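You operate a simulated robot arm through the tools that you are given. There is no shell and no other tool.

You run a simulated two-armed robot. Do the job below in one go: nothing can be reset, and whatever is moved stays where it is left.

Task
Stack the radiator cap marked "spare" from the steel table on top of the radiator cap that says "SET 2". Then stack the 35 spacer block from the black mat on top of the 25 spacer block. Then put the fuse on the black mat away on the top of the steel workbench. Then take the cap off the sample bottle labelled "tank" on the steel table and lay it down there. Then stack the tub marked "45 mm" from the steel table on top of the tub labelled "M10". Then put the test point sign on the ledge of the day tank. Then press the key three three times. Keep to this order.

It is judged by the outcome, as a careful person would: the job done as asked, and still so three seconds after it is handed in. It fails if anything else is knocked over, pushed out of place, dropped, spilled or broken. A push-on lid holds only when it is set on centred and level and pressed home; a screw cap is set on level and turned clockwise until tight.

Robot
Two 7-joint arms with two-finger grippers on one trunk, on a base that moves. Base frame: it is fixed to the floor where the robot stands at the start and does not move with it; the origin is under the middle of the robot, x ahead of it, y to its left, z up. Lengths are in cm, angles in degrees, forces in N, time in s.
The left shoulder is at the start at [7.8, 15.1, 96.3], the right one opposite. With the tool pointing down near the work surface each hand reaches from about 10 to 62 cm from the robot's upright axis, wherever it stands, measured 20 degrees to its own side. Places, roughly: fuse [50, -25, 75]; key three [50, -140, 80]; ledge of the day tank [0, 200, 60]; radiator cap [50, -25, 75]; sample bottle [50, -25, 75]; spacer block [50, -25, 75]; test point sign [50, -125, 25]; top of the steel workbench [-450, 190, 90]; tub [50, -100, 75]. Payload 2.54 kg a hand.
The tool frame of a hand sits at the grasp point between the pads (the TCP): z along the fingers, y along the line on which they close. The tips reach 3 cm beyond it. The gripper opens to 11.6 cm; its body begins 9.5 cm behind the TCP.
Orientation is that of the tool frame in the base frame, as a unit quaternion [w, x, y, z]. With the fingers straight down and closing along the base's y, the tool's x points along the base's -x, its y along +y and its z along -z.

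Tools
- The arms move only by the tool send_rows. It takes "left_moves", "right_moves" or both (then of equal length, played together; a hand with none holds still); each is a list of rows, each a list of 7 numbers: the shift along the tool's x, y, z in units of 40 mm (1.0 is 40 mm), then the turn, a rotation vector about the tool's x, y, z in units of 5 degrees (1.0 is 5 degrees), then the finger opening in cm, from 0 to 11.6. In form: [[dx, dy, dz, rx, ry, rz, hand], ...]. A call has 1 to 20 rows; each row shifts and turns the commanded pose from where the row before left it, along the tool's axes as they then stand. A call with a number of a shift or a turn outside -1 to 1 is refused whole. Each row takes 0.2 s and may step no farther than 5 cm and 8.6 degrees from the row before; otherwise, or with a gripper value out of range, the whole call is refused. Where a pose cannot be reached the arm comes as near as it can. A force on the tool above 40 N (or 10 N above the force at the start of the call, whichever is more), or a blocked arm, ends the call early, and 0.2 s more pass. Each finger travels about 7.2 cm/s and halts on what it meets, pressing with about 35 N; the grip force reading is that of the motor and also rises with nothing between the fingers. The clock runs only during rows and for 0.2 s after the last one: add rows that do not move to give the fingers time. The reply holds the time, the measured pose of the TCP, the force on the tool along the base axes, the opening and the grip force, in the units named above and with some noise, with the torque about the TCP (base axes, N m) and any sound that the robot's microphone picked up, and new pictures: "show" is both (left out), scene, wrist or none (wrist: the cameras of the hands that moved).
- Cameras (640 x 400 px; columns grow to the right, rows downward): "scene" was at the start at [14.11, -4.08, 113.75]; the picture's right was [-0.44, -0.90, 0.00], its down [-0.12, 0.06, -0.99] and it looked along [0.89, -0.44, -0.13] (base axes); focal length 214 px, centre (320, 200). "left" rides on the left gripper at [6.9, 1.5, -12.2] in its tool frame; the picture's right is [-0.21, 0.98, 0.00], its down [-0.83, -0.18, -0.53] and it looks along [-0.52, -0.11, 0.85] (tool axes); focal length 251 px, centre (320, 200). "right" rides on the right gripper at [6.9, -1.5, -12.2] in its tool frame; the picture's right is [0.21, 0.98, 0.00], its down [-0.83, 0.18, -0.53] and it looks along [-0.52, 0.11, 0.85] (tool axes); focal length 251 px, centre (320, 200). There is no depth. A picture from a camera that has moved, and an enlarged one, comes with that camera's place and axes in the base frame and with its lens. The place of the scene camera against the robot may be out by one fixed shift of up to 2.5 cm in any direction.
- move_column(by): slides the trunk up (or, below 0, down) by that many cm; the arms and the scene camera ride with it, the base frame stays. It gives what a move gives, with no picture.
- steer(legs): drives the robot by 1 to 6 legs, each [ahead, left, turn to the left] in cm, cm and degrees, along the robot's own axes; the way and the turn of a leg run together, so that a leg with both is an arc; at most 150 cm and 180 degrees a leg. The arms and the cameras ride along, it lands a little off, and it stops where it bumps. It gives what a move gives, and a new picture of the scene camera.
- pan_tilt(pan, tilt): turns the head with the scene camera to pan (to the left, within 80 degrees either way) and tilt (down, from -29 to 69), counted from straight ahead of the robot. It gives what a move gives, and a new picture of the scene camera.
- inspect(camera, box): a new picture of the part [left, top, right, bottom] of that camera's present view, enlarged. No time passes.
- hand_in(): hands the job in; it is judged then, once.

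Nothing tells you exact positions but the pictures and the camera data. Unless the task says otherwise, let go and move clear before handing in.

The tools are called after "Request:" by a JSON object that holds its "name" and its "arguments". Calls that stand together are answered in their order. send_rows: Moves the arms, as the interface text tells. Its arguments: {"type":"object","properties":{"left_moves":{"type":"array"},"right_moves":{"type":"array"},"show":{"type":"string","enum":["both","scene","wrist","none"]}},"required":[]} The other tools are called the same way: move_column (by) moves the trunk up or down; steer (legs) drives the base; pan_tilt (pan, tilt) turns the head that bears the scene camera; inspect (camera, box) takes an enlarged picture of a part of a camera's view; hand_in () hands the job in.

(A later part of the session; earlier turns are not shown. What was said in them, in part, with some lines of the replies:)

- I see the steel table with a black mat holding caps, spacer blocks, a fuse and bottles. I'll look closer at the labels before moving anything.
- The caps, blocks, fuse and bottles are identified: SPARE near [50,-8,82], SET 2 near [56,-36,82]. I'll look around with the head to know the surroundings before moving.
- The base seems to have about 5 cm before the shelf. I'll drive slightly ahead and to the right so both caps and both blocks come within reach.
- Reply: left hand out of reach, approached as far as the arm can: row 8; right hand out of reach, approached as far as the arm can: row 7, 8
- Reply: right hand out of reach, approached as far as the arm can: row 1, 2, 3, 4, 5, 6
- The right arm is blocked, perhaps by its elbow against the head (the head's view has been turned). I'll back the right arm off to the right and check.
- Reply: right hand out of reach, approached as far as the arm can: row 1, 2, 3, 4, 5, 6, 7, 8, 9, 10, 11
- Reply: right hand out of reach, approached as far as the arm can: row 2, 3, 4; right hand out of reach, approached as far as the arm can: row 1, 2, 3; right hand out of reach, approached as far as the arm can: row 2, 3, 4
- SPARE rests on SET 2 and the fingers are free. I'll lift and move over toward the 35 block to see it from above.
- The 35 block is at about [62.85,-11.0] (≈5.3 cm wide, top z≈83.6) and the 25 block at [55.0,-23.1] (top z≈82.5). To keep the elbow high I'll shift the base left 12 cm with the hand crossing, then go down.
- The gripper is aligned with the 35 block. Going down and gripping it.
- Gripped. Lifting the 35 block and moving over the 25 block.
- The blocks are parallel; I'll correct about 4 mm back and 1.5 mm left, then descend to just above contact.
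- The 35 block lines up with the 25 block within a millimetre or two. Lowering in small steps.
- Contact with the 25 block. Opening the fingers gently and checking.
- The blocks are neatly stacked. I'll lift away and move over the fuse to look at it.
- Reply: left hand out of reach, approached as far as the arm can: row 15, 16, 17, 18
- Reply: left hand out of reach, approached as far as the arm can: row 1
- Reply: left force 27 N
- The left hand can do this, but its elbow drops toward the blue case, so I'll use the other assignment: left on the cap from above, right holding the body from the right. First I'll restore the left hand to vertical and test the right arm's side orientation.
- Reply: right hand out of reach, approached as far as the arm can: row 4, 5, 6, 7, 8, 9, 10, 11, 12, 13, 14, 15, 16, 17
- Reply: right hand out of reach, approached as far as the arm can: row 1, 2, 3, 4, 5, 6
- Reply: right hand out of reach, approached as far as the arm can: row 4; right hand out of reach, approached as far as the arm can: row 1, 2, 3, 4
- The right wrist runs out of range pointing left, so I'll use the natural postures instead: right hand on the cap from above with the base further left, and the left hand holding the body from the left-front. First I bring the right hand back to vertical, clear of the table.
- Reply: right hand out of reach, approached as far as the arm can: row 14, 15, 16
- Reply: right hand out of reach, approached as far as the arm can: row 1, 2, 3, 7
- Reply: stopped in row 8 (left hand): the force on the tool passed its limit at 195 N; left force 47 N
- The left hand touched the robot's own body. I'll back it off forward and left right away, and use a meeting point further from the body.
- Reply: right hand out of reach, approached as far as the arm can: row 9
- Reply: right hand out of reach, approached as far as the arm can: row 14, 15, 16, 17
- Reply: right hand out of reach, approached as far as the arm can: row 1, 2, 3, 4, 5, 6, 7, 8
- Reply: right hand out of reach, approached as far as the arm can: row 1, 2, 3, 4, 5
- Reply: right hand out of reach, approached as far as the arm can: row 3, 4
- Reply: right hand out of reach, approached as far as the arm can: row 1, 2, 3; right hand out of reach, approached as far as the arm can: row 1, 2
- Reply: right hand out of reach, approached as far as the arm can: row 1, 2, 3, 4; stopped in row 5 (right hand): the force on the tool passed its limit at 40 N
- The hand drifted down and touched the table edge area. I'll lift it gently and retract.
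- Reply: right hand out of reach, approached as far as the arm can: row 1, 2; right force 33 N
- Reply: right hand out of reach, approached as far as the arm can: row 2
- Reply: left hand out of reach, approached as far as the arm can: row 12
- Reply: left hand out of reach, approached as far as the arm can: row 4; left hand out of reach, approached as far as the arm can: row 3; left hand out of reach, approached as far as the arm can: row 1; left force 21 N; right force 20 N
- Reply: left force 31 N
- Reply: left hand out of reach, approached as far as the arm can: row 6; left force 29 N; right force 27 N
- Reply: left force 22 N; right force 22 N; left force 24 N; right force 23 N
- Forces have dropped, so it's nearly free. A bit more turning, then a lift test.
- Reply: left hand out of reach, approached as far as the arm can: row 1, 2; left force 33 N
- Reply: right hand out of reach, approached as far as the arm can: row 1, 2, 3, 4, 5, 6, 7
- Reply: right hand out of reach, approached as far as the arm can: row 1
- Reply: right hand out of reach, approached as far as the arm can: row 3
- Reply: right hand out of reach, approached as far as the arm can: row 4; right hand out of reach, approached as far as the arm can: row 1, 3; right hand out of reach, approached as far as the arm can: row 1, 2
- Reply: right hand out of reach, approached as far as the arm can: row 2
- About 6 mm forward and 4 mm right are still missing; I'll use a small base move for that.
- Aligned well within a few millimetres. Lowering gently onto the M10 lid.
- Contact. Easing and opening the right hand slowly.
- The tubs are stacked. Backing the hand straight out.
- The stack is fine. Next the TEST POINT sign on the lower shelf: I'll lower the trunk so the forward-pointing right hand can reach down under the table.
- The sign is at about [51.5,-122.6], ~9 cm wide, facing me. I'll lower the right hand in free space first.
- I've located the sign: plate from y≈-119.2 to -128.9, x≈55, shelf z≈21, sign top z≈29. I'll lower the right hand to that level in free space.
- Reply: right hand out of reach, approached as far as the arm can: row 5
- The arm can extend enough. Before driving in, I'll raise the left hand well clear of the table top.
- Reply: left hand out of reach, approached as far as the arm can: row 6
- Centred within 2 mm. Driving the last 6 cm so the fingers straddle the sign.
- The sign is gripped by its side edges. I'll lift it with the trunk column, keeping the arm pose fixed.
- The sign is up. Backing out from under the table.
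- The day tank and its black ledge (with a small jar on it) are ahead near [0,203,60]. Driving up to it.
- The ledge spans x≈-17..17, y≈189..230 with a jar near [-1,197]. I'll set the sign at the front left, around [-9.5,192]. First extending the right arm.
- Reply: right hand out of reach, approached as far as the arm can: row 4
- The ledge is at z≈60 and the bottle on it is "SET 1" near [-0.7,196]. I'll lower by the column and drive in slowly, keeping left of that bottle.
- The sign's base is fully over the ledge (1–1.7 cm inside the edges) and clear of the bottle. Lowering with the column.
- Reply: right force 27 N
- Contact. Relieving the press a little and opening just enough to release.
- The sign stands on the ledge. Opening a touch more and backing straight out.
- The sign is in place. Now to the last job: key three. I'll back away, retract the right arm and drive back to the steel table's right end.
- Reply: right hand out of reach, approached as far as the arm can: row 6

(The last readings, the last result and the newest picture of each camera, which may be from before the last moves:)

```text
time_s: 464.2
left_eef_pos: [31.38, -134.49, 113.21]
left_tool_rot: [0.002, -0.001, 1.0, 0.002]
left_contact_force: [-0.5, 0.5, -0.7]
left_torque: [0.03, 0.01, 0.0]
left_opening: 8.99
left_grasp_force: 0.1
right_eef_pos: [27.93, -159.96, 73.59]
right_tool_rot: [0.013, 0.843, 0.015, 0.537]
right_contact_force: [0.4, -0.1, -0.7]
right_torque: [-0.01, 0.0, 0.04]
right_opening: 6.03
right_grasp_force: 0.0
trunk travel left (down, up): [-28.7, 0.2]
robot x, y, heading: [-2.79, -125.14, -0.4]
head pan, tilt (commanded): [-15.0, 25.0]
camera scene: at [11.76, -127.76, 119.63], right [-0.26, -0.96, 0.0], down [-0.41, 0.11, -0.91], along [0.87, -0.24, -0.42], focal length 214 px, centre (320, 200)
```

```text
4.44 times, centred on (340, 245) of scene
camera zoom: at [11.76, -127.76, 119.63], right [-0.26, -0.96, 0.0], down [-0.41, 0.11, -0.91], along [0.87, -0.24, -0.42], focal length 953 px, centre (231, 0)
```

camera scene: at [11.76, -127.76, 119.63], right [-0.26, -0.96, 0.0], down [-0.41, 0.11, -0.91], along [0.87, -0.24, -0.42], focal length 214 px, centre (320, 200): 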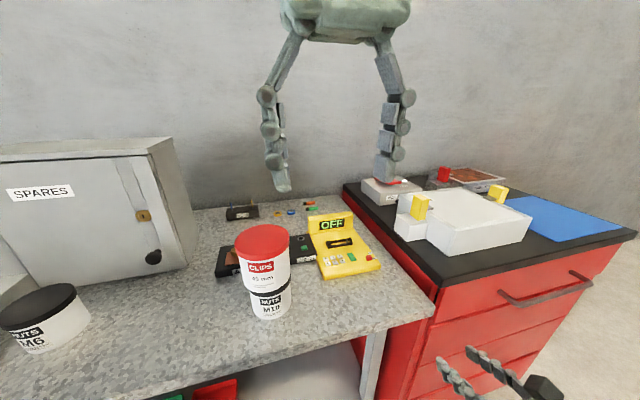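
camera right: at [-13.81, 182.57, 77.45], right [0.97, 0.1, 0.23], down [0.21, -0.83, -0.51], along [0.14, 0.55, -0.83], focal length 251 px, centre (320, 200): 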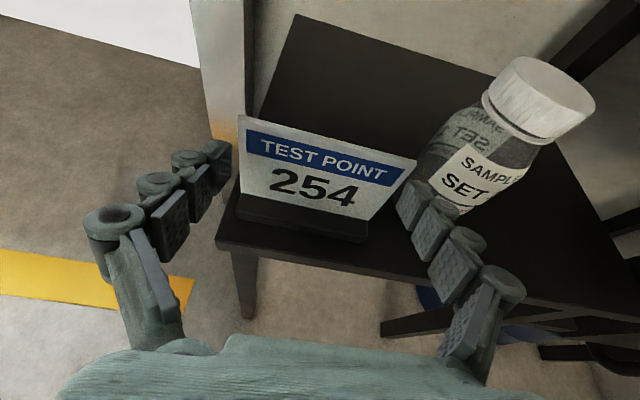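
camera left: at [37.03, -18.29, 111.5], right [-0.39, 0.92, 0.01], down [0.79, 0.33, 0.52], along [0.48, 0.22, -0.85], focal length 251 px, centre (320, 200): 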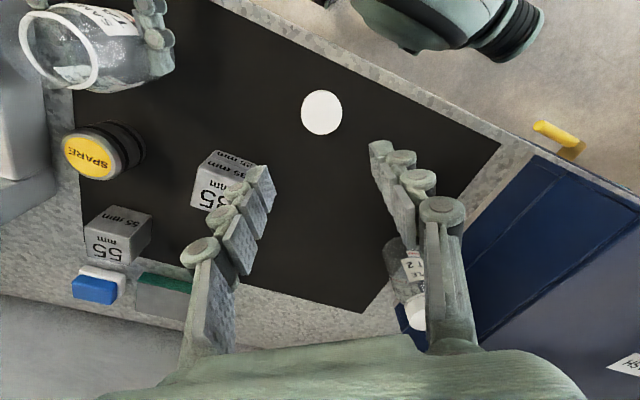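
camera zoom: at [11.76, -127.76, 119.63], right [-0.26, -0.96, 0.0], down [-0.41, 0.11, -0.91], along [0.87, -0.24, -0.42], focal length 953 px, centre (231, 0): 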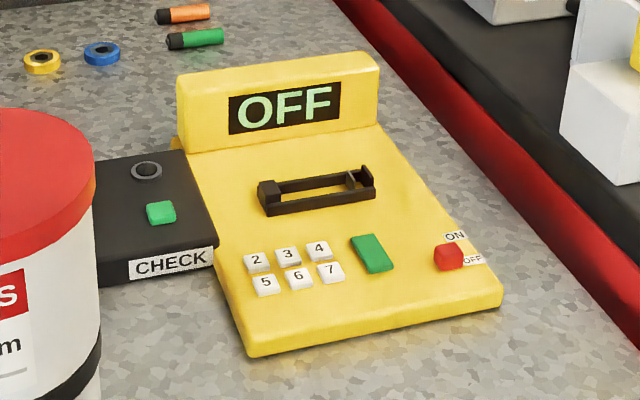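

Request:
{"name": "inspect", "arguments": {"camera": "left", "box": [190, 140, 290, 240]}}

Request:
{"name": "inspect", "arguments": {"camera": "left", "box": [370, 110, 470, 210]}}

Request:
{"name": "inspect", "arguments": {"camera": "scene", "box": [240, 60, 430, 200]}}

```text
4.00 times, centred on (240, 190) of left
camera zoom: at [24.45, -133.03, 125.56], right [0.21, 0.98, 0.0], down [0.82, -0.18, 0.54], along [0.52, -0.11, -0.84], focal length 1006 px, centre (640, 240)
```

zoom: 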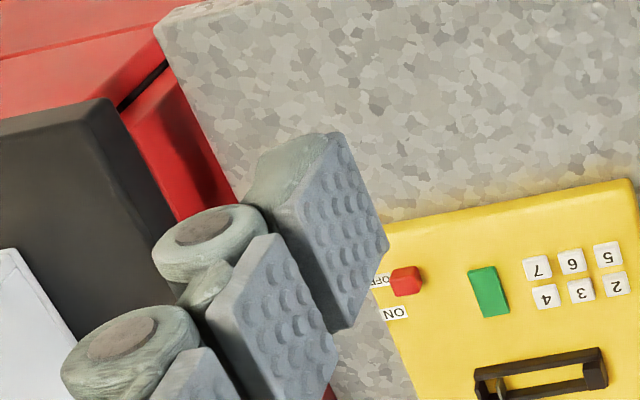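

```text
4.00 times, centred on (420, 160) of left
camera zoom: at [24.45, -133.03, 125.56], right [0.21, 0.98, 0.0], down [0.82, -0.18, 0.54], along [0.52, -0.11, -0.84], focal length 1006 px, centre (-80, 360)
```

zoom: 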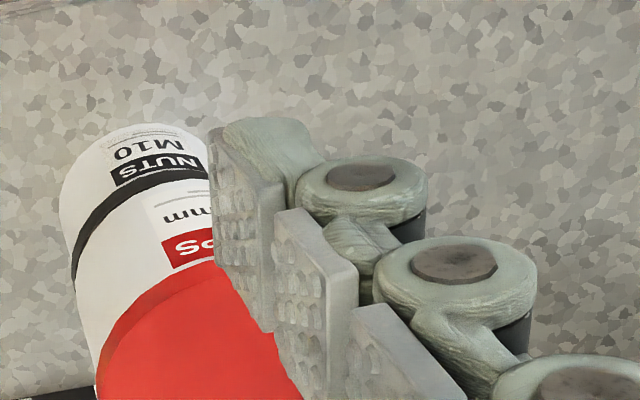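

```text
2.86 times, centred on (335, 130) of scene
camera zoom: at [11.76, -127.76, 119.63], right [-0.26, -0.96, 0.0], down [-0.41, 0.11, -0.91], along [0.87, -0.24, -0.42], focal length 613 px, centre (277, 400)
```

zoom: 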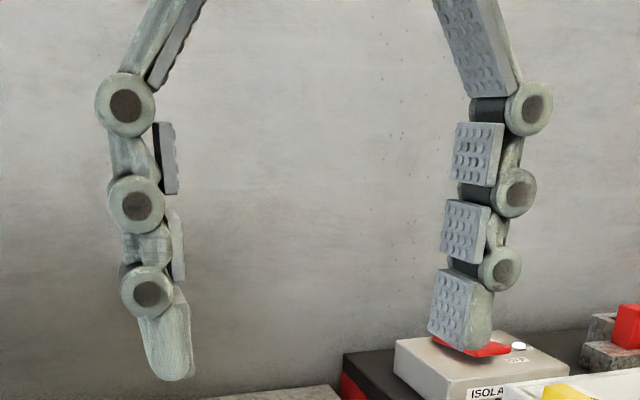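

Keys are 1.5 cm squares; key "3" is in the far row middle, near [53.2,-142.3]. I'll press it with a single fingertip. First shifting the base to reach comfortably.

Request:
{"name": "steer", "arguments": {"legs": [[0, -11, 0.3], [3.5, 0, 0]]}}

Request:
{"name": "send_rows", "arguments": {"left_moves": [[-0.7, 0, 0.3, 0, 0, 0, 10.0], [-0.8, 0, 0.5, 0, 0, 0, 10.0], [-0.8, -0.1, 0.6, 0, 0, 0, 10.0], [-0.8, -0.2, 0.6, 0, 0, 0, 10.0], [-0.5, -0.2, 0.4, 0, 0, 0, 10.0], [0, 0, 0, 0, 0, 0, 10.0]], "show": "both"}}

```text
time_s: 466.4
left_eef_pos: [34.76, -145.61, 113.13]
left_tool_rot: [0.001, -0.002, 1.0, 0.001]
left_contact_force: [1.0, 0.0, -0.5]
left_torque: [0.0, 0.04, 0.0]
left_opening: 9.0
left_grasp_force: 0.1
right_eef_pos: [31.29, -171.2, 73.54]
right_tool_rot: [0.013, 0.843, 0.015, 0.537]
right_contact_force: [1.3, -0.6, 0.4]
right_torque: [-0.01, 0.0, 0.0]
right_opening: 6.02
right_grasp_force: 0.0
trunk travel left (down, up): [-28.7, 0.2]
robot x, y, heading: [0.07, -136.55, -0.0]
head pan, tilt (commanded): [-15.0, 25.0]
camera scene: at [15.17, -138.94, 119.62], right [-0.26, -0.96, 0.0], down [-0.41, 0.11, -0.91], along [0.87, -0.24, -0.42], focal length 214 px, centre (320, 200)
```

scene: 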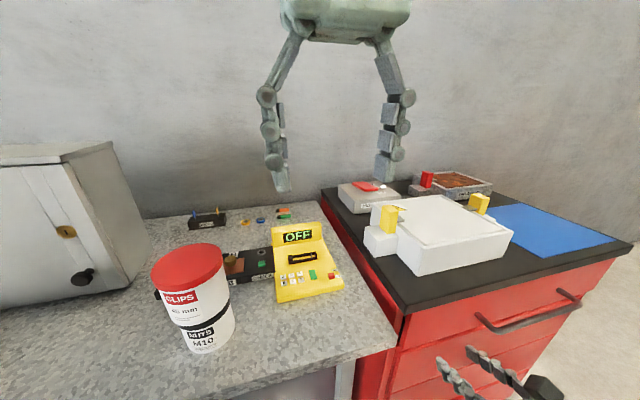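

```text
time_s: 467.8
left_eef_pos: [49.12, -147.86, 103.85]
left_tool_rot: [0.001, -0.002, 1.0, 0.002]
left_contact_force: [0.1, -0.6, 0.3]
left_torque: [-0.01, 0.01, -0.03]
left_opening: 10.0
left_grasp_force: 0.0
right_eef_pos: [31.17, -171.08, 73.51]
right_tool_rot: [0.013, 0.843, 0.015, 0.537]
right_contact_force: [0.6, 0.5, -0.4]
right_torque: [-0.01, 0.02, 0.01]
right_opening: 5.98
right_grasp_force: 0.0
trunk travel left (down, up): [-28.7, 0.2]
robot x, y, heading: [0.44, -136.22, -0.0]
head pan, tilt (commanded): [-15.0, 25.0]
camera scene: at [15.07, -138.93, 119.64], right [-0.26, -0.96, 0.0], down [-0.41, 0.11, -0.91], along [0.87, -0.24, -0.42], focal length 214 px, centre (320, 200)
camera left: at [42.16, -146.47, 116.21], right [0.21, 0.98, 0.0], down [0.82, -0.18, 0.54], along [0.52, -0.11, -0.84], focal length 251 px, centre (320, 200)
```

scene: 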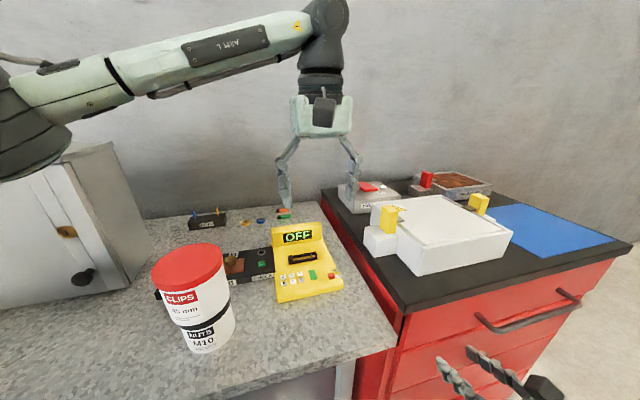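
left: 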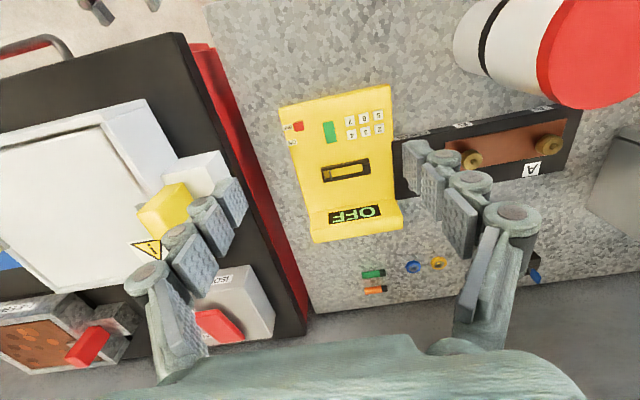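

Request:
{"name": "inspect", "arguments": {"camera": "left", "box": [320, 95, 410, 155]}}

```text
6.67 times, centred on (365, 125) of left
camera zoom: at [42.16, -146.47, 116.21], right [0.21, 0.98, 0.0], down [0.82, -0.18, 0.54], along [0.52, -0.11, -0.84], focal length 1676 px, centre (20, 700)
```

zoom: 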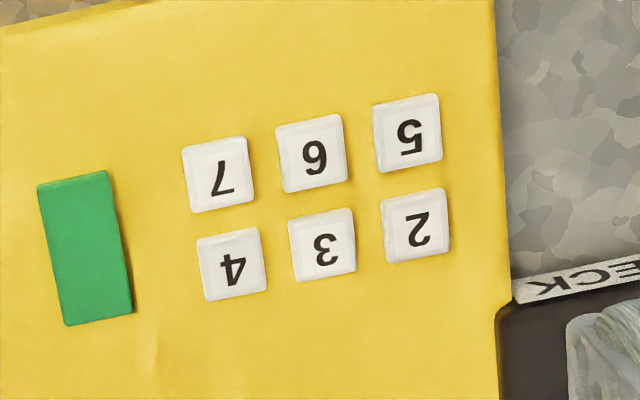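

Key 3 is at about [53.45,-142.5]. Moving the left fingertip above it and descending to 5 cm above.

Request:
{"name": "send_rows", "arguments": {"left_moves": [[-0.27, -0.02, 0.6, 0, 0, 0, 10.0], [-0.27, -0.02, 0.7, 0, 0, 0, 10.0], [-0.27, -0.02, 0.7, 0, 0, 0, 10.0], [-0.27, -0.02, 0.7, 0, 0, 0, 10.0], [0, 0, 0.6, 0, 0, 0, 10.0], [0, 0, 0, 0, 0, 0, 10.0]], "show": "both"}}

Request:
{"name": "inspect", "arguments": {"camera": "left", "box": [330, 110, 450, 210]}}

Request:
{"name": "inspect", "arguments": {"camera": "scene", "box": [250, 200, 370, 310]}}

```text
time_s: 469.1
left_eef_pos: [53.47, -148.02, 90.84]
left_tool_rot: [0.001, -0.001, 1.0, 0.002]
left_contact_force: [0.0, 0.3, 0.6]
left_torque: [-0.01, 0.02, -0.01]
left_opening: 9.96
left_grasp_force: 0.0
right_eef_pos: [31.25, -171.14, 73.65]
right_tool_rot: [0.013, 0.843, 0.015, 0.537]
right_contact_force: [0.3, -0.2, -0.5]
right_torque: [0.04, 0.01, -0.02]
right_opening: 5.99
right_grasp_force: 0.0
trunk travel left (down, up): [-28.7, 0.2]
robot x, y, heading: [0.48, -136.57, 0.0]
head pan, tilt (commanded): [-15.0, 25.0]
camera scene: at [15.08, -138.93, 119.64], right [-0.26, -0.96, 0.0], down [-0.41, 0.11, -0.91], along [0.87, -0.24, -0.42], focal length 214 px, centre (320, 200)
camera left: at [46.46, -146.58, 103.09], right [0.21, 0.98, 0.0], down [0.82, -0.18, 0.54], along [0.52, -0.11, -0.84], focal length 251 px, centre (320, 200)
```

scene: 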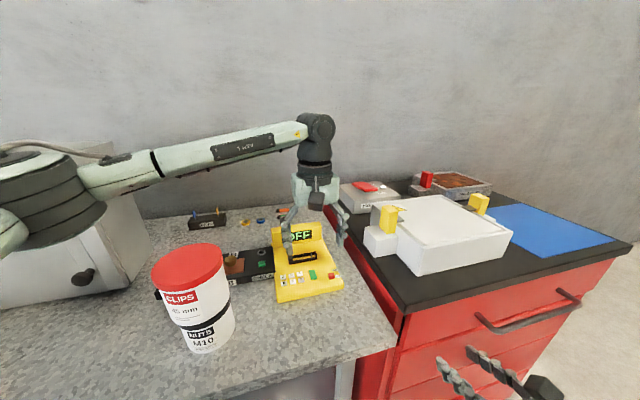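
left: 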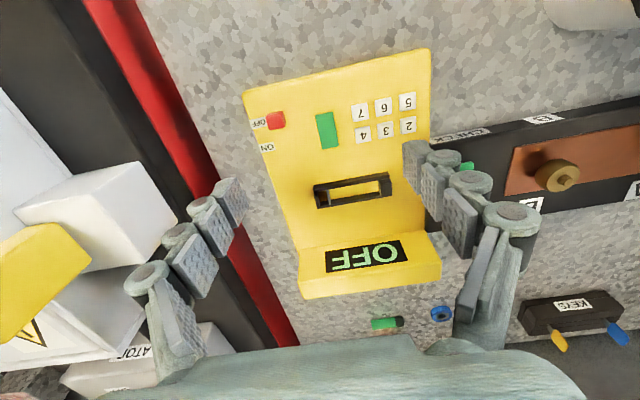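

```text
4.00 times, centred on (390, 160) of left
camera zoom: at [46.46, -146.58, 103.09], right [0.21, 0.98, 0.0], down [0.82, -0.18, 0.54], along [0.52, -0.11, -0.84], focal length 1006 px, centre (40, 360)
```

zoom: 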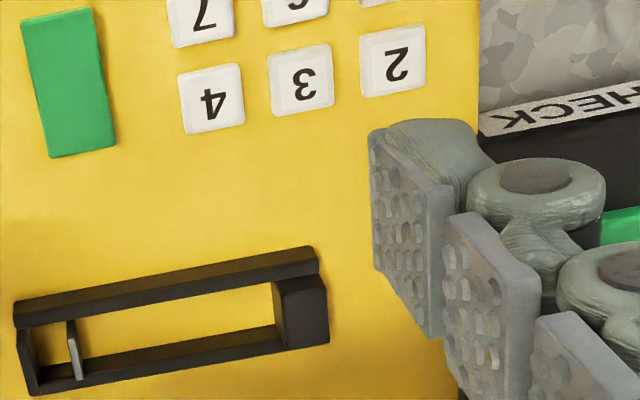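

```text
3.64 times, centred on (310, 255) of scene
camera zoom: at [15.08, -138.93, 119.64], right [-0.26, -0.96, 0.0], down [-0.41, 0.11, -0.91], along [0.87, -0.24, -0.42], focal length 780 px, centre (356, 0)
```

zoom: 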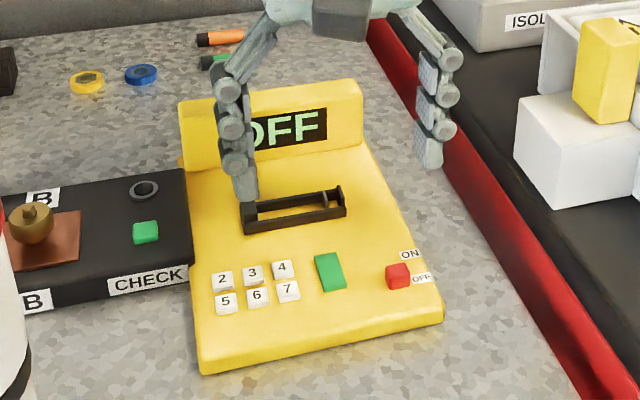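

Re-measuring gives key 3 at [53.7,-142.47,81.9]. The fingertip's centre is a bit further out than assumed, so I'll correct and go down to about 1.5 cm above the key.

Request:
{"name": "send_rows", "arguments": {"left_moves": [[-0.05, -0.14, 0.4, 0, 0, 0, 10.0], [0, 0, 0.4, 0, 0, 0, 10.0], [0, 0, 0.3, 0, 0, 0, 10.0], [0, 0, 0, 0, 0, 0, 10.0]], "show": "both"}}

Request:
{"name": "inspect", "arguments": {"camera": "left", "box": [340, 90, 450, 190]}}

Request:
{"name": "inspect", "arguments": {"camera": "scene", "box": [260, 235, 330, 295]}}

```text
time_s: 470.1
left_eef_pos: [53.71, -148.32, 86.29]
left_tool_rot: [0.002, -0.002, 1.0, 0.001]
left_contact_force: [-0.1, -0.5, 0.7]
left_torque: [0.0, -0.06, 0.04]
left_opening: 9.99
left_grasp_force: 0.0
right_eef_pos: [31.22, -171.09, 73.66]
right_tool_rot: [0.013, 0.843, 0.014, 0.537]
right_contact_force: [0.6, 0.3, -0.8]
right_torque: [0.01, 0.0, 0.03]
right_opening: 5.99
right_grasp_force: 0.0
trunk travel left (down, up): [-28.7, 0.2]
robot x, y, heading: [0.47, -136.31, -0.2]
head pan, tilt (commanded): [-15.0, 25.0]
camera scene: at [15.08, -138.93, 119.64], right [-0.26, -0.96, 0.0], down [-0.41, 0.11, -0.91], along [0.87, -0.24, -0.42], focal length 214 px, centre (320, 200)
camera left: at [46.71, -146.86, 98.57], right [0.21, 0.98, 0.0], down [0.82, -0.18, 0.54], along [0.52, -0.11, -0.84], focal length 251 px, centre (320, 200)
```

scene: 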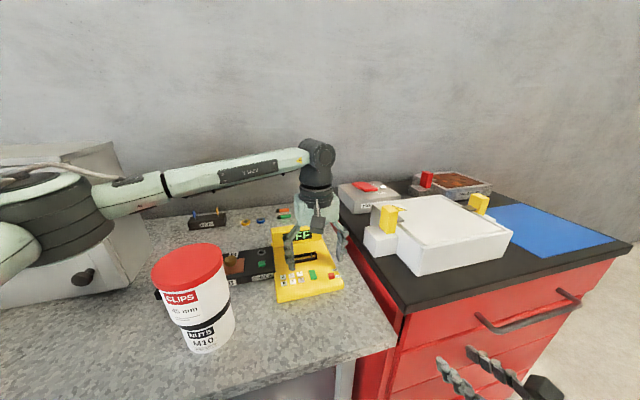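
left: 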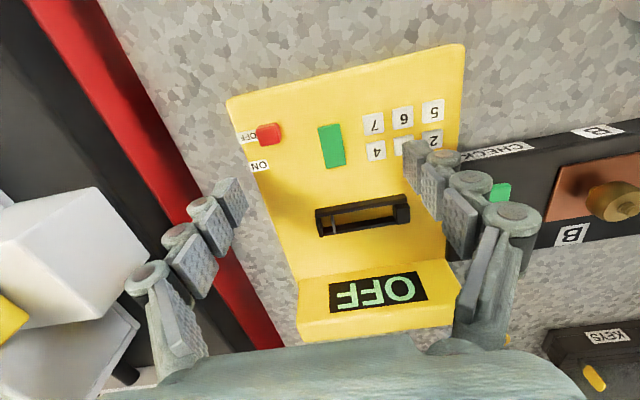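

```text
4.00 times, centred on (395, 140) of left
camera zoom: at [46.71, -146.86, 98.57], right [0.21, 0.98, 0.0], down [0.82, -0.18, 0.54], along [0.52, -0.11, -0.84], focal length 1006 px, centre (20, 440)
```

zoom: 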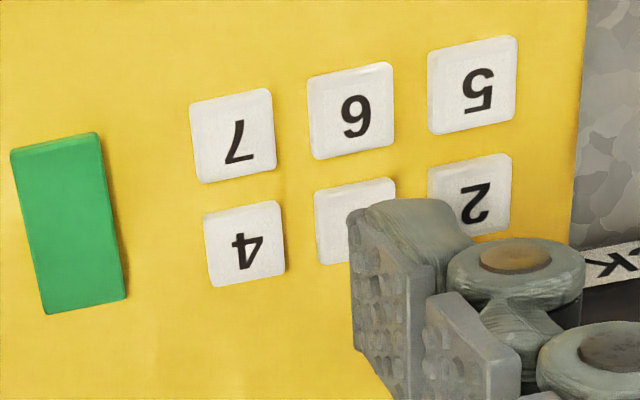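

```text
6.67 times, centred on (295, 265) of scene
camera zoom: at [15.08, -138.93, 119.64], right [-0.26, -0.96, 0.0], down [-0.41, 0.11, -0.91], along [0.87, -0.24, -0.42], focal length 1430 px, centre (487, -233)
```

zoom: 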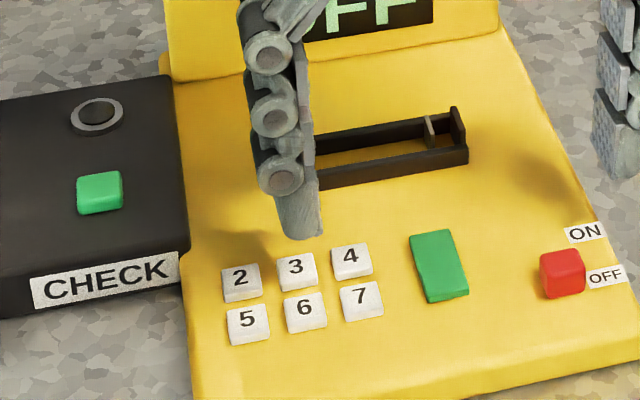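

The fingertip projects right onto key 3. Going down carefully for the first press.

Request:
{"name": "send_rows", "arguments": {"left_moves": [[0, 0, 0.15, 0, 0, 0, 10.0], [0, 0, 0.12, 0, 0, 0, 10.0], [0, 0, 0, 0, 0, 0, 10.0]], "show": "none"}}

Request:
{"name": "inspect", "arguments": {"camera": "scene", "box": [260, 235, 330, 295]}}

Request:
{"name": "inspect", "arguments": {"camera": "left", "box": [340, 90, 450, 190]}}

```text
time_s: 470.9
left_eef_pos: [53.66, -148.21, 85.15]
left_tool_rot: [0.001, -0.003, 1.0, 0.001]
left_contact_force: [-0.4, -0.2, -0.4]
left_torque: [-0.02, -0.02, 0.0]
left_opening: 10.02
left_grasp_force: 0.2
right_eef_pos: [31.28, -171.17, 73.56]
right_tool_rot: [0.013, 0.843, 0.015, 0.537]
right_contact_force: [0.3, 0.3, 0.8]
right_torque: [-0.01, -0.03, 0.01]
right_opening: 6.01
right_grasp_force: 0.1
trunk travel left (down, up): [-28.7, 0.2]
robot x, y, heading: [0.36, -136.35, -0.2]
head pan, tilt (commanded): [-15.0, 25.0]
```

```text
6.67 times, centred on (295, 265) of scene
camera zoom: at [15.08, -138.93, 119.64], right [-0.26, -0.96, 0.0], down [-0.41, 0.11, -0.91], along [0.87, -0.24, -0.42], focal length 1430 px, centre (487, -233)
```

zoom: 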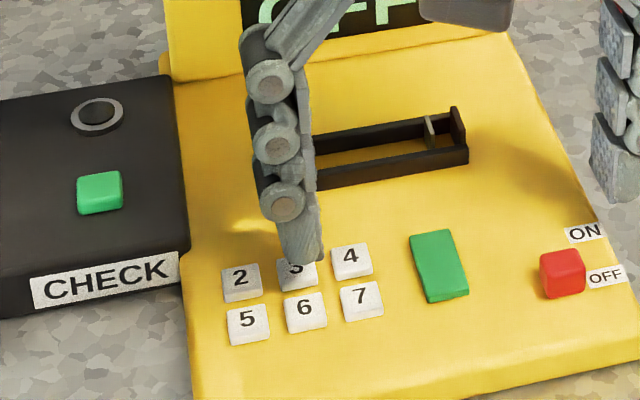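

```text
4.00 times, centred on (395, 140) of left
camera zoom: at [46.72, -146.84, 97.48], right [0.21, 0.98, 0.0], down [0.82, -0.18, 0.54], along [0.52, -0.11, -0.84], focal length 1006 px, centre (20, 440)
```

zoom: 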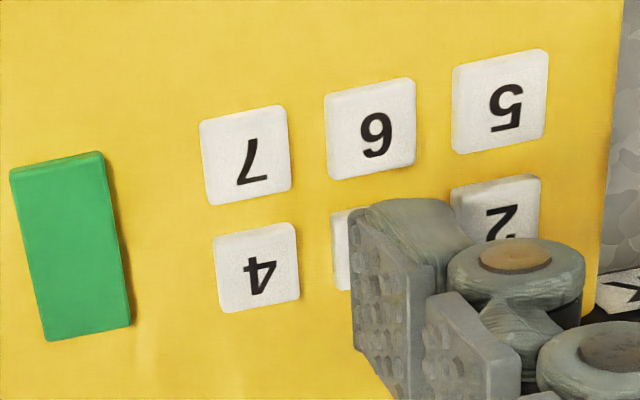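

Request:
{"name": "send_rows", "arguments": {"left_moves": [[0, 0, 0.06, 0, 0, 0, 10.0], [0, 0, 0, 0, 0, 0, 10.0]], "show": "none"}}

Request:
{"name": "send_rows", "arguments": {"left_moves": [[0, 0, 0.05, 0, 0, 0, 10.0], [0, 0, 0, 0, 0, 0, 10.0]], "show": "none"}}

Request:
{"name": "inspect", "arguments": {"camera": "scene", "box": [260, 235, 330, 295]}}

```text
time_s: 471.6
left_eef_pos: [53.68, -148.22, 84.86]
left_tool_rot: [0.001, -0.002, 1.0, 0.003]
left_contact_force: [0.5, -0.1, -0.4]
left_torque: [0.0, -0.01, 0.0]
left_opening: 10.01
left_grasp_force: 0.1
right_eef_pos: [31.23, -171.07, 73.61]
right_tool_rot: [0.013, 0.843, 0.015, 0.537]
right_contact_force: [-0.1, -0.5, -0.3]
right_torque: [0.0, 0.02, -0.02]
right_opening: 6.02
right_grasp_force: 0.0
trunk travel left (down, up): [-28.7, 0.2]
robot x, y, heading: [0.54, -135.91, -0.3]
head pan, tilt (commanded): [-15.0, 25.0]
```

```text
time_s: 472.1
left_eef_pos: [53.57, -148.19, 84.72]
left_tool_rot: [0.002, -0.002, 1.0, 0.002]
left_contact_force: [0.3, 0.5, 0.7]
left_torque: [-0.01, 0.03, 0.0]
left_opening: 9.99
left_grasp_force: 0.1
right_eef_pos: [31.21, -171.11, 73.52]
right_tool_rot: [0.013, 0.843, 0.016, 0.537]
right_contact_force: [1.9, 0.0, -0.6]
right_torque: [-0.03, 0.01, -0.03]
right_opening: 6.03
right_grasp_force: 0.1
trunk travel left (down, up): [-28.7, 0.2]
robot x, y, heading: [0.64, -136.29, -0.2]
head pan, tilt (commanded): [-15.0, 25.0]
```

```text
6.67 times, centred on (295, 265) of scene
camera zoom: at [15.08, -138.93, 119.64], right [-0.26, -0.96, 0.0], down [-0.41, 0.11, -0.91], along [0.87, -0.24, -0.42], focal length 1430 px, centre (487, -233)
```

zoom: 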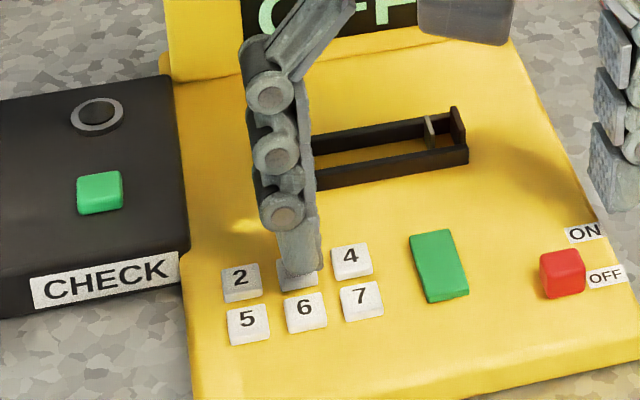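

Request:
{"name": "send_rows", "arguments": {"left_moves": [[0, 0, 0.05, 0, 0, 0, 10.0], [0, 0, 0, 0, 0, 0, 10.0]], "show": "none"}}

Request:
{"name": "send_rows", "arguments": {"left_moves": [[0, 0, 0.05, 0, 0, 0, 10.0], [0, 0, 0, 0, 0, 0, 10.0]], "show": "none"}}

Request:
{"name": "inspect", "arguments": {"camera": "scene", "box": [260, 235, 330, 295]}}

```text
time_s: 472.8
left_eef_pos: [53.44, -148.17, 84.35]
left_tool_rot: [0.002, -0.002, 1.0, 0.002]
left_contact_force: [0.5, 0.1, -0.4]
left_torque: [0.03, 0.02, 0.01]
left_opening: 9.98
left_grasp_force: 0.1
right_eef_pos: [31.24, -171.03, 73.67]
right_tool_rot: [0.013, 0.843, 0.015, 0.537]
right_contact_force: [-0.4, 0.9, 0.8]
right_torque: [-0.04, -0.01, -0.03]
right_opening: 6.01
right_grasp_force: 0.0
trunk travel left (down, up): [-28.7, 0.2]
robot x, y, heading: [0.32, -136.23, -0.0]
head pan, tilt (commanded): [-15.0, 25.0]
```

```text
time_s: 473.4
left_eef_pos: [53.73, -148.2, 84.14]
left_tool_rot: [0.002, -0.002, 1.0, 0.001]
left_contact_force: [0.3, 0.0, 0.0]
left_torque: [0.0, -0.01, -0.02]
left_opening: 10.03
left_grasp_force: 0.1
right_eef_pos: [31.2, -171.14, 73.64]
right_tool_rot: [0.013, 0.843, 0.015, 0.537]
right_contact_force: [0.3, 0.8, 0.4]
right_torque: [-0.02, -0.01, 0.02]
right_opening: 6.01
right_grasp_force: 0.0
trunk travel left (down, up): [-28.7, 0.2]
robot x, y, heading: [0.48, -136.28, -0.2]
head pan, tilt (commanded): [-15.0, 25.0]
```

```text
6.67 times, centred on (295, 265) of scene
camera zoom: at [15.08, -138.93, 119.64], right [-0.26, -0.96, 0.0], down [-0.41, 0.11, -0.91], along [0.87, -0.24, -0.42], focal length 1430 px, centre (487, -233)
```

zoom: 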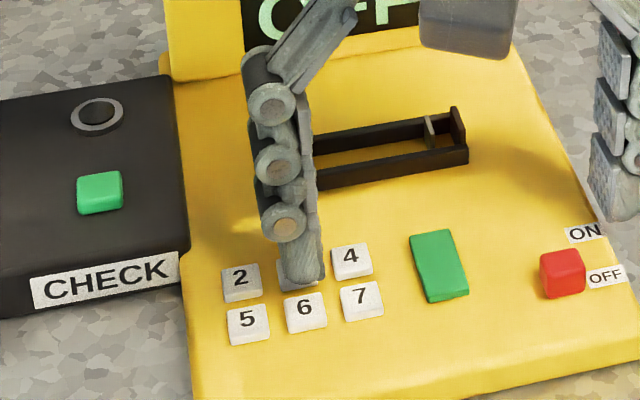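

No contact yet, so the key top is a bit lower than estimated. I'll lift slightly, nudge 3 mm forward and 1.5 mm left, and continue.

Request:
{"name": "send_rows", "arguments": {"left_moves": [[0, 0, -0.12, 0, 0, 0, 10.0], [-0.08, 0.04, 0, 0, 0, 0, 10.0], [0, 0, 0.12, 0, 0, 0, 10.0], [0, 0, 0, 0, 0, 0, 10.0]], "show": "none"}}

Request:
{"name": "send_rows", "arguments": {"left_moves": [[0, 0, 0.04, 0, 0, 0, 10.0], [0, 0, 0, 0, 0, 0, 10.0]], "show": "none"}}

Request:
{"name": "inspect", "arguments": {"camera": "scene", "box": [260, 235, 330, 295]}}

Request:
{"name": "inspect", "arguments": {"camera": "left", "box": [340, 90, 450, 190]}}

```text
time_s: 474.4
left_eef_pos: [54.0, -148.06, 84.28]
left_tool_rot: [0.002, -0.002, 1.0, 0.002]
left_contact_force: [-0.5, 0.5, -0.8]
left_torque: [-0.01, -0.02, -0.01]
left_opening: 10.0
left_grasp_force: 0.0
right_eef_pos: [31.31, -171.16, 73.66]
right_tool_rot: [0.012, 0.843, 0.015, 0.537]
right_contact_force: [0.7, 0.3, 0.2]
right_torque: [0.03, 0.0, -0.02]
right_opening: 5.98
right_grasp_force: 0.1
trunk travel left (down, up): [-28.7, 0.2]
robot x, y, heading: [0.35, -136.59, -0.2]
head pan, tilt (commanded): [-15.0, 25.0]
```

```text
time_s: 474.9
left_eef_pos: [53.96, -148.21, 84.07]
left_tool_rot: [0.002, -0.001, 1.0, 0.002]
left_contact_force: [-0.3, 0.5, 0.7]
left_torque: [-0.02, -0.04, 0.01]
left_opening: 10.02
left_grasp_force: 0.1
right_eef_pos: [31.29, -171.05, 73.64]
right_tool_rot: [0.012, 0.843, 0.015, 0.537]
right_contact_force: [-0.7, -0.5, -0.4]
right_torque: [0.0, 0.01, -0.05]
right_opening: 6.0
right_grasp_force: 0.1
trunk travel left (down, up): [-28.7, 0.2]
robot x, y, heading: [0.44, -136.56, -0.2]
head pan, tilt (commanded): [-15.0, 25.0]
```

```text
6.67 times, centred on (295, 265) of scene
camera zoom: at [15.08, -138.93, 119.64], right [-0.26, -0.96, 0.0], down [-0.41, 0.11, -0.91], along [0.87, -0.24, -0.42], focal length 1430 px, centre (487, -233)
```

zoom: 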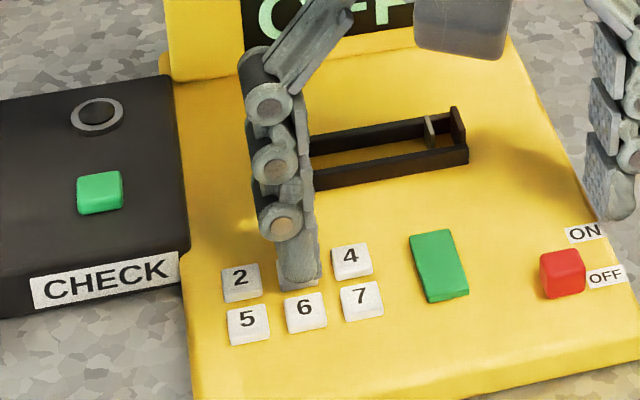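

```text
4.00 times, centred on (395, 140) of left
camera zoom: at [47.12, -146.78, 96.32], right [0.21, 0.98, 0.0], down [0.82, -0.18, 0.54], along [0.52, -0.11, -0.84], focal length 1006 px, centre (20, 440)
```

zoom: 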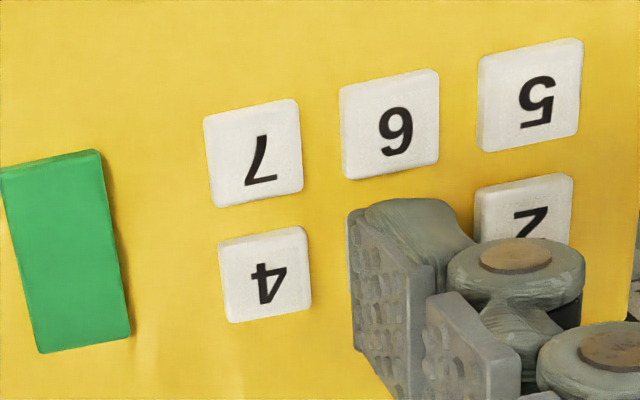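

Request:
{"name": "send_rows", "arguments": {"left_moves": [[0, 0, 0.05, 0, 0, 0, 10.0], [0, 0, 0, 0, 0, 0, 10.0]], "show": "none"}}

Request:
{"name": "send_rows", "arguments": {"left_moves": [[0, 0, 0.05, 0, 0, 0, 10.0], [0, 0, 0, 0, 0, 0, 10.0]], "show": "none"}}

Request:
{"name": "inspect", "arguments": {"camera": "scene", "box": [260, 235, 330, 295]}}

```text
time_s: 475.6
left_eef_pos: [53.99, -148.15, 83.74]
left_tool_rot: [0.002, -0.001, 1.0, 0.001]
left_contact_force: [0.8, 0.0, 0.0]
left_torque: [-0.02, 0.01, -0.06]
left_opening: 10.01
left_grasp_force: 0.6
right_eef_pos: [31.21, -171.23, 73.55]
right_tool_rot: [0.012, 0.843, 0.016, 0.537]
right_contact_force: [-0.3, -0.1, -0.6]
right_torque: [-0.01, 0.03, -0.01]
right_opening: 6.01
right_grasp_force: 0.1
trunk travel left (down, up): [-28.7, 0.2]
robot x, y, heading: [0.29, -136.33, -0.4]
head pan, tilt (commanded): [-15.0, 25.0]
```

```text
time_s: 476.1
left_eef_pos: [53.98, -148.23, 83.51]
left_tool_rot: [0.001, -0.002, 1.0, 0.002]
left_contact_force: [1.2, 0.0, 2.0]
left_torque: [0.09, -0.04, -0.04]
left_opening: 10.04
left_grasp_force: 0.1
right_eef_pos: [31.17, -171.16, 73.62]
right_tool_rot: [0.013, 0.843, 0.015, 0.537]
right_contact_force: [0.2, -0.5, 0.4]
right_torque: [0.0, -0.04, -0.01]
right_opening: 5.97
right_grasp_force: 0.0
trunk travel left (down, up): [-28.7, 0.2]
robot x, y, heading: [0.52, -136.53, -0.3]
head pan, tilt (commanded): [-15.0, 25.0]
heard: click
```

```text
6.67 times, centred on (295, 265) of scene
camera zoom: at [15.08, -138.93, 119.64], right [-0.26, -0.96, 0.0], down [-0.41, 0.11, -0.91], along [0.87, -0.24, -0.42], focal length 1430 px, centre (487, -233)
```

zoom: 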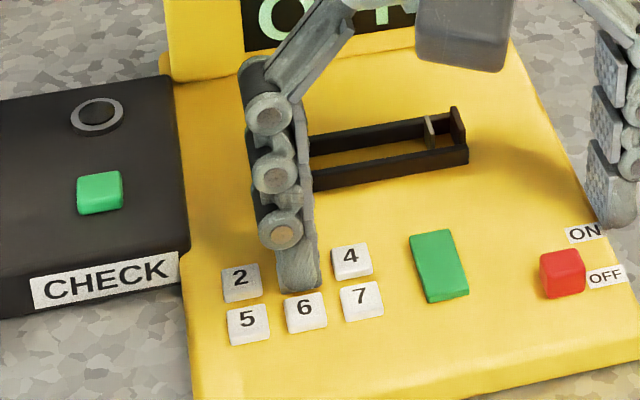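

A click: first press. I'll lift to let the key return, then press the second time.

Request:
{"name": "send_rows", "arguments": {"left_moves": [[0, 0, -0.2, 0, 0, 0, 10.0], [0, 0, 0, 0, 0, 0, 10.0], [0, 0, 0, 0, 0, 0, 10.0]], "show": "none"}}

Request:
{"name": "inspect", "arguments": {"camera": "scene", "box": [260, 205, 350, 295]}}

Request:
{"name": "inspect", "arguments": {"camera": "left", "box": [300, 80, 450, 190]}}

```text
time_s: 476.9
left_eef_pos: [53.81, -148.0, 84.49]
left_tool_rot: [0.001, -0.003, 1.0, 0.001]
left_contact_force: [0.3, 0.0, 0.2]
left_torque: [-0.03, -0.02, 0.01]
left_opening: 10.02
left_grasp_force: 0.1
right_eef_pos: [31.35, -171.12, 73.63]
right_tool_rot: [0.013, 0.843, 0.015, 0.537]
right_contact_force: [-0.7, -0.1, -0.7]
right_torque: [-0.05, 0.02, 0.03]
right_opening: 6.0
right_grasp_force: 0.1
trunk travel left (down, up): [-28.7, 0.2]
robot x, y, heading: [0.34, -136.4, -0.4]
head pan, tilt (commanded): [-15.0, 25.0]
```

```text
4.44 times, centred on (305, 250) of scene
camera zoom: at [15.08, -138.93, 119.64], right [-0.26, -0.96, 0.0], down [-0.41, 0.11, -0.91], along [0.87, -0.24, -0.42], focal length 953 px, centre (387, -22)
```

zoom: 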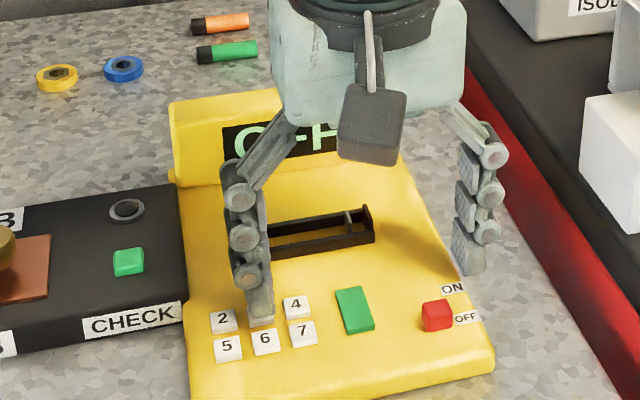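

```text
3.64 times, centred on (375, 135) of left
camera zoom: at [47.03, -146.72, 96.71], right [0.21, 0.98, 0.0], down [0.82, -0.18, 0.54], along [0.52, -0.11, -0.84], focal length 914 px, centre (120, 436)
```

zoom: 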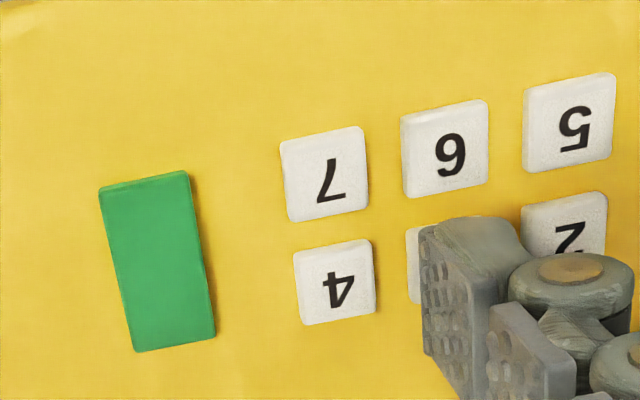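

Request:
{"name": "send_rows", "arguments": {"left_moves": [[-0.02, -0.03, 0.1, 0, 0, 0, 10.0], [0, 0, 0.1, 0, 0, 0, 10.0], [0, 0, 0, 0, 0, 0, 10.0]], "show": "none"}}

```text
time_s: 477.8
left_eef_pos: [54.02, -148.3, 83.71]
left_tool_rot: [0.001, -0.002, 1.0, 0.003]
left_contact_force: [0.0, 0.0, 1.7]
left_torque: [0.1, 0.01, 0.0]
left_opening: 10.11
left_grasp_force: 1.2
right_eef_pos: [31.21, -171.11, 73.53]
right_tool_rot: [0.013, 0.843, 0.015, 0.537]
right_contact_force: [0.1, 0.1, -0.9]
right_torque: [0.01, 0.0, 0.03]
right_opening: 6.0
right_grasp_force: 0.0
trunk travel left (down, up): [-28.7, 0.2]
robot x, y, heading: [0.28, -136.46, -0.2]
head pan, tilt (commanded): [-15.0, 25.0]
heard: click
```

Second click. Lifting and pressing the third time.

Request:
{"name": "send_rows", "arguments": {"left_moves": [[0, 0, -0.2, 0, 0, 0, 10.0], [0, 0, 0, 0, 0, 0, 10.0], [0, 0, 0, 0, 0, 0, 10.0]], "show": "none"}}

Request:
{"name": "inspect", "arguments": {"camera": "scene", "box": [260, 235, 330, 295]}}

```text
time_s: 478.6
left_eef_pos: [54.06, -148.28, 84.35]
left_tool_rot: [0.002, -0.002, 1.0, 0.002]
left_contact_force: [0.9, 0.4, 0.1]
left_torque: [0.0, 0.0, 0.01]
left_opening: 10.02
left_grasp_force: 0.1
right_eef_pos: [31.27, -171.09, 73.61]
right_tool_rot: [0.013, 0.843, 0.015, 0.537]
right_contact_force: [-0.4, -0.5, -0.4]
right_torque: [0.01, 0.0, -0.01]
right_opening: 6.0
right_grasp_force: 0.2
trunk travel left (down, up): [-28.7, 0.2]
robot x, y, heading: [0.27, -136.29, -0.3]
head pan, tilt (commanded): [-15.0, 25.0]
```

```text
6.67 times, centred on (295, 265) of scene
camera zoom: at [15.08, -138.93, 119.64], right [-0.26, -0.96, 0.0], down [-0.41, 0.11, -0.91], along [0.87, -0.24, -0.42], focal length 1430 px, centre (487, -233)
```

zoom: 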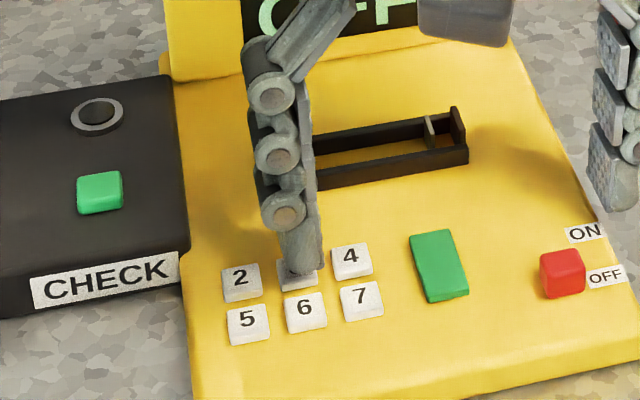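

Request:
{"name": "send_rows", "arguments": {"left_moves": [[0, 0, 0.1, 0, 0, 0, 10.0], [0, 0, 0.1, 0, 0, 0, 10.0], [0, 0, 0, 0, 0, 0, 10.0]], "show": "none"}}

```text
time_s: 479.4
left_eef_pos: [54.02, -148.29, 83.59]
left_tool_rot: [0.002, -0.001, 1.0, 0.002]
left_contact_force: [0.7, 0.6, 1.5]
left_torque: [0.09, -0.02, -0.04]
left_opening: 10.08
left_grasp_force: 0.9
right_eef_pos: [31.25, -171.1, 73.53]
right_tool_rot: [0.012, 0.843, 0.016, 0.537]
right_contact_force: [-1.2, -0.6, 0.7]
right_torque: [0.01, -0.02, 0.01]
right_opening: 5.99
right_grasp_force: 0.1
trunk travel left (down, up): [-28.7, 0.2]
robot x, y, heading: [0.47, -136.47, -0.0]
head pan, tilt (commanded): [-15.0, 25.0]
heard: click
```

Third click. Lifting clear.

Request:
{"name": "send_rows", "arguments": {"left_moves": [[0, 0, -0.3, 0, 0, 0, 10.0], [0, 0, -0.7, 0, 0, 0, 10.0], [0, 0, -0.9, 0, 0, 0, 10.0], [0, 0, -0.9, 0, 0, 0, 10.0], [0, 0, -0.9, 0, 0, 0, 10.0], [0, 0, -0.9, 0, 0, 0, 10.0]], "show": "none"}}

Request:
{"name": "steer", "arguments": {"legs": [[-45, 0, 0], [0, 60, 0]]}}

Request:
{"name": "inspect", "arguments": {"camera": "scene", "box": [0, 100, 640, 400]}}

```text
time_s: 480.8
left_eef_pos: [53.84, -148.32, 102.03]
left_tool_rot: [0.002, 0.0, 1.0, 0.003]
left_contact_force: [0.8, 0.4, 0.4]
left_torque: [0.05, -0.01, 0.01]
left_opening: 10.0
left_grasp_force: 0.0
right_eef_pos: [31.07, -171.19, 73.56]
right_tool_rot: [0.013, 0.843, 0.015, 0.537]
right_contact_force: [-0.1, -0.3, 0.2]
right_torque: [0.0, -0.02, 0.03]
right_opening: 6.0
right_grasp_force: 0.1
trunk travel left (down, up): [-28.7, 0.2]
robot x, y, heading: [0.58, -136.52, -0.1]
head pan, tilt (commanded): [-15.0, 25.0]
```

```text
time_s: 489.2
left_eef_pos: [9.86, -89.3, 101.94]
left_tool_rot: [0.002, 0.002, 1.0, 0.002]
left_contact_force: [0.3, 0.0, 0.1]
left_torque: [0.0, -0.03, 0.01]
left_opening: 10.01
left_grasp_force: 0.1
right_eef_pos: [-12.81, -112.03, 73.6]
right_tool_rot: [0.015, 0.843, 0.012, 0.538]
right_contact_force: [-0.3, -0.7, -0.1]
right_torque: [0.03, 0.02, -0.01]
right_opening: 6.0
right_grasp_force: 0.0
trunk travel left (down, up): [-28.7, 0.2]
robot x, y, heading: [-43.28, -77.13, -0.2]
head pan, tilt (commanded): [-15.0, 25.0]
camera scene: at [-28.81, -79.68, 119.64], right [-0.27, -0.96, 0.0], down [-0.41, 0.11, -0.91], along [0.87, -0.24, -0.42], focal length 214 px, centre (320, 200)
```

scene: 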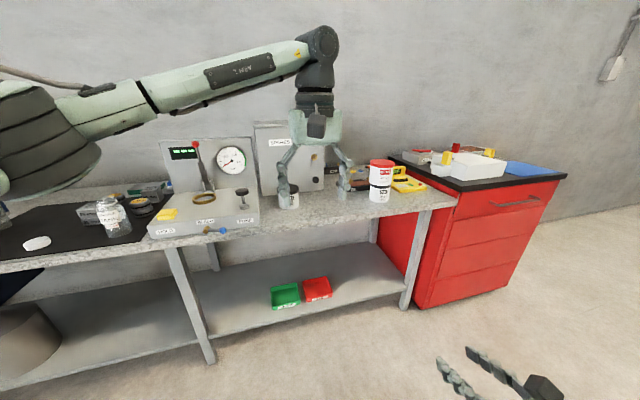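

```text
1.00 times, centred on (320, 250) of scene (not enlarged: the box is as wide or as high as the picture)
camera zoom: at [-28.81, -79.68, 119.64], right [-0.27, -0.96, 0.0], down [-0.41, 0.11, -0.91], along [0.87, -0.24, -0.42], focal length 214 px, centre (320, 150)
```

zoom: 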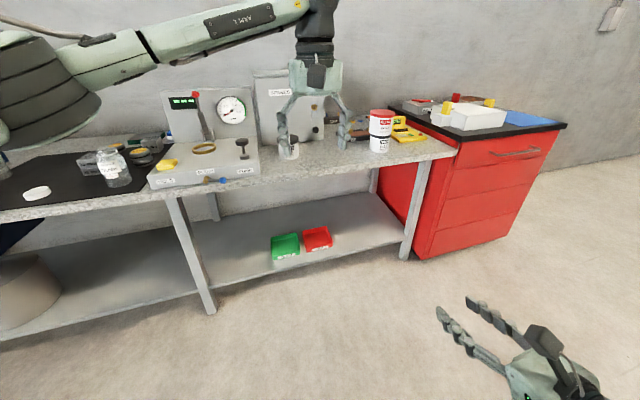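

Checking that everything on the mat is still right before handing in.

Request:
{"name": "steer", "arguments": {"legs": [[0, 50, 0]]}}

Request:
{"name": "inspect", "arguments": {"camera": "scene", "box": [100, 170, 400, 320]}}

Request:
{"name": "inspect", "arguments": {"camera": "scene", "box": [360, 140, 600, 290]}}

```text
time_s: 494.6
left_eef_pos: [10.67, -39.54, 101.93]
left_tool_rot: [0.002, 0.012, 1.0, 0.002]
left_contact_force: [0.0, 0.5, -0.2]
left_torque: [0.0, 0.04, 0.0]
left_opening: 9.99
left_grasp_force: 0.0
right_eef_pos: [-12.57, -61.81, 73.57]
right_tool_rot: [0.021, 0.843, 0.003, 0.537]
right_contact_force: [0.4, -0.3, 0.5]
right_torque: [0.0, 0.0, 0.03]
right_opening: 6.01
right_grasp_force: 0.0
trunk travel left (down, up): [-28.7, 0.2]
robot x, y, heading: [-42.3, -26.1, -2.0]
head pan, tilt (commanded): [-15.0, 25.0]
camera scene: at [-27.77, -29.15, 119.64], right [-0.29, -0.96, 0.0], down [-0.4, 0.12, -0.91], along [0.87, -0.26, -0.42], focal length 214 px, centre (320, 200)
```

scene: 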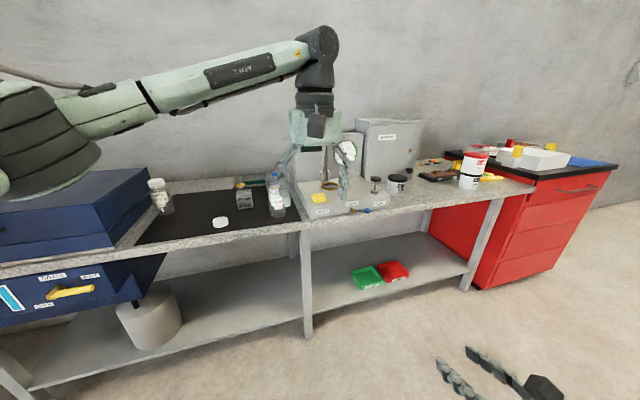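

```text
2.13 times, centred on (250, 245) of scene
camera zoom: at [-27.77, -29.15, 119.64], right [-0.29, -0.96, 0.0], down [-0.4, 0.12, -0.91], along [0.87, -0.26, -0.42], focal length 458 px, centre (469, 104)
```

zoom: 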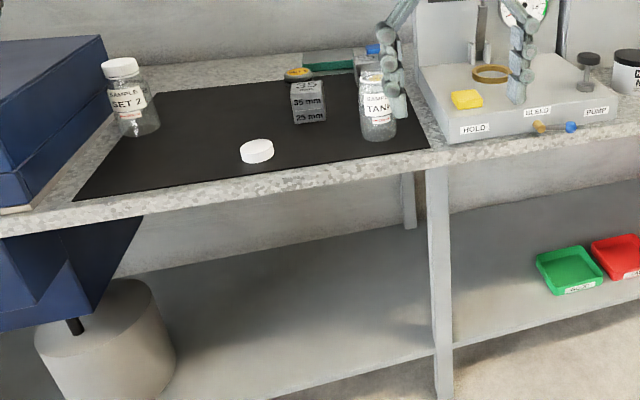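

```text
2.67 times, centred on (480, 215) of scene
camera zoom: at [-27.77, -29.15, 119.64], right [-0.29, -0.96, 0.0], down [-0.4, 0.12, -0.91], along [0.87, -0.26, -0.42], focal length 572 px, centre (-107, 160)
```

zoom: 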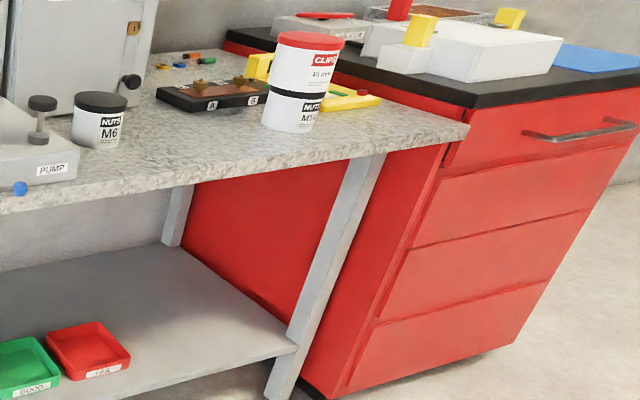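

Everything is in place: the SPARE/SET 2 and 35/25 stacks, the fuse on the workbench, the open TANK bottle with its cap on the mat, the 45 mm tub on M10, and the sign on the ledge. Key three was pressed three times and the hands are clear, so I'm handing in.

Request:
{"name": "hand_in", "arguments": {}}

```text
The job is handed in.
```

I did all seven steps in the order you gave and handed the job in. I don't have the judge's verdict.

| Step | Result |
|---|---|
| Radiator caps | "Spare" is stacked on "SET 2". |
| Spacer blocks | The 35 block is on the 25 block, lined up to within a few millimetres. |
| Fuse | It stands upright on the clear middle part of the steel workbench top. |
| Sample bottle "tank" | I unscrewed the cap and laid it on the mat on the steel table. The open bottle stands at its original spot. |
| Tubs | The 45 mm clips tub is on the M10 tub. I gripped it below the lid. |
| Test point sign | It stands at the front left of the day tank ledge, next to the small "SET 1" bottle already there. |
| Key three | I pressed it three times and heard one click per press. The tester's display showed OFF, and I left its switch alone. |

**Contacts along the way:**
- While I was reaching for the spare cap, the robot's left elbow rested briefly on the blue case. The case did not move.
- The left hand bumped the robot's own body in free space.
- A right finger pressed on the table or mat edge near the bottle.
- Uncapping meant lifting the bottle by its cap once, while it was still screwed on, and setting it back.

When I looked over the steel table at the end, nothing there had been knocked over or pushed out of place. The tank bottle blocked my last view of the cap stack, which I had seen intact shortly before. I last saw the fuse and the sign as I left each of them, both standing.
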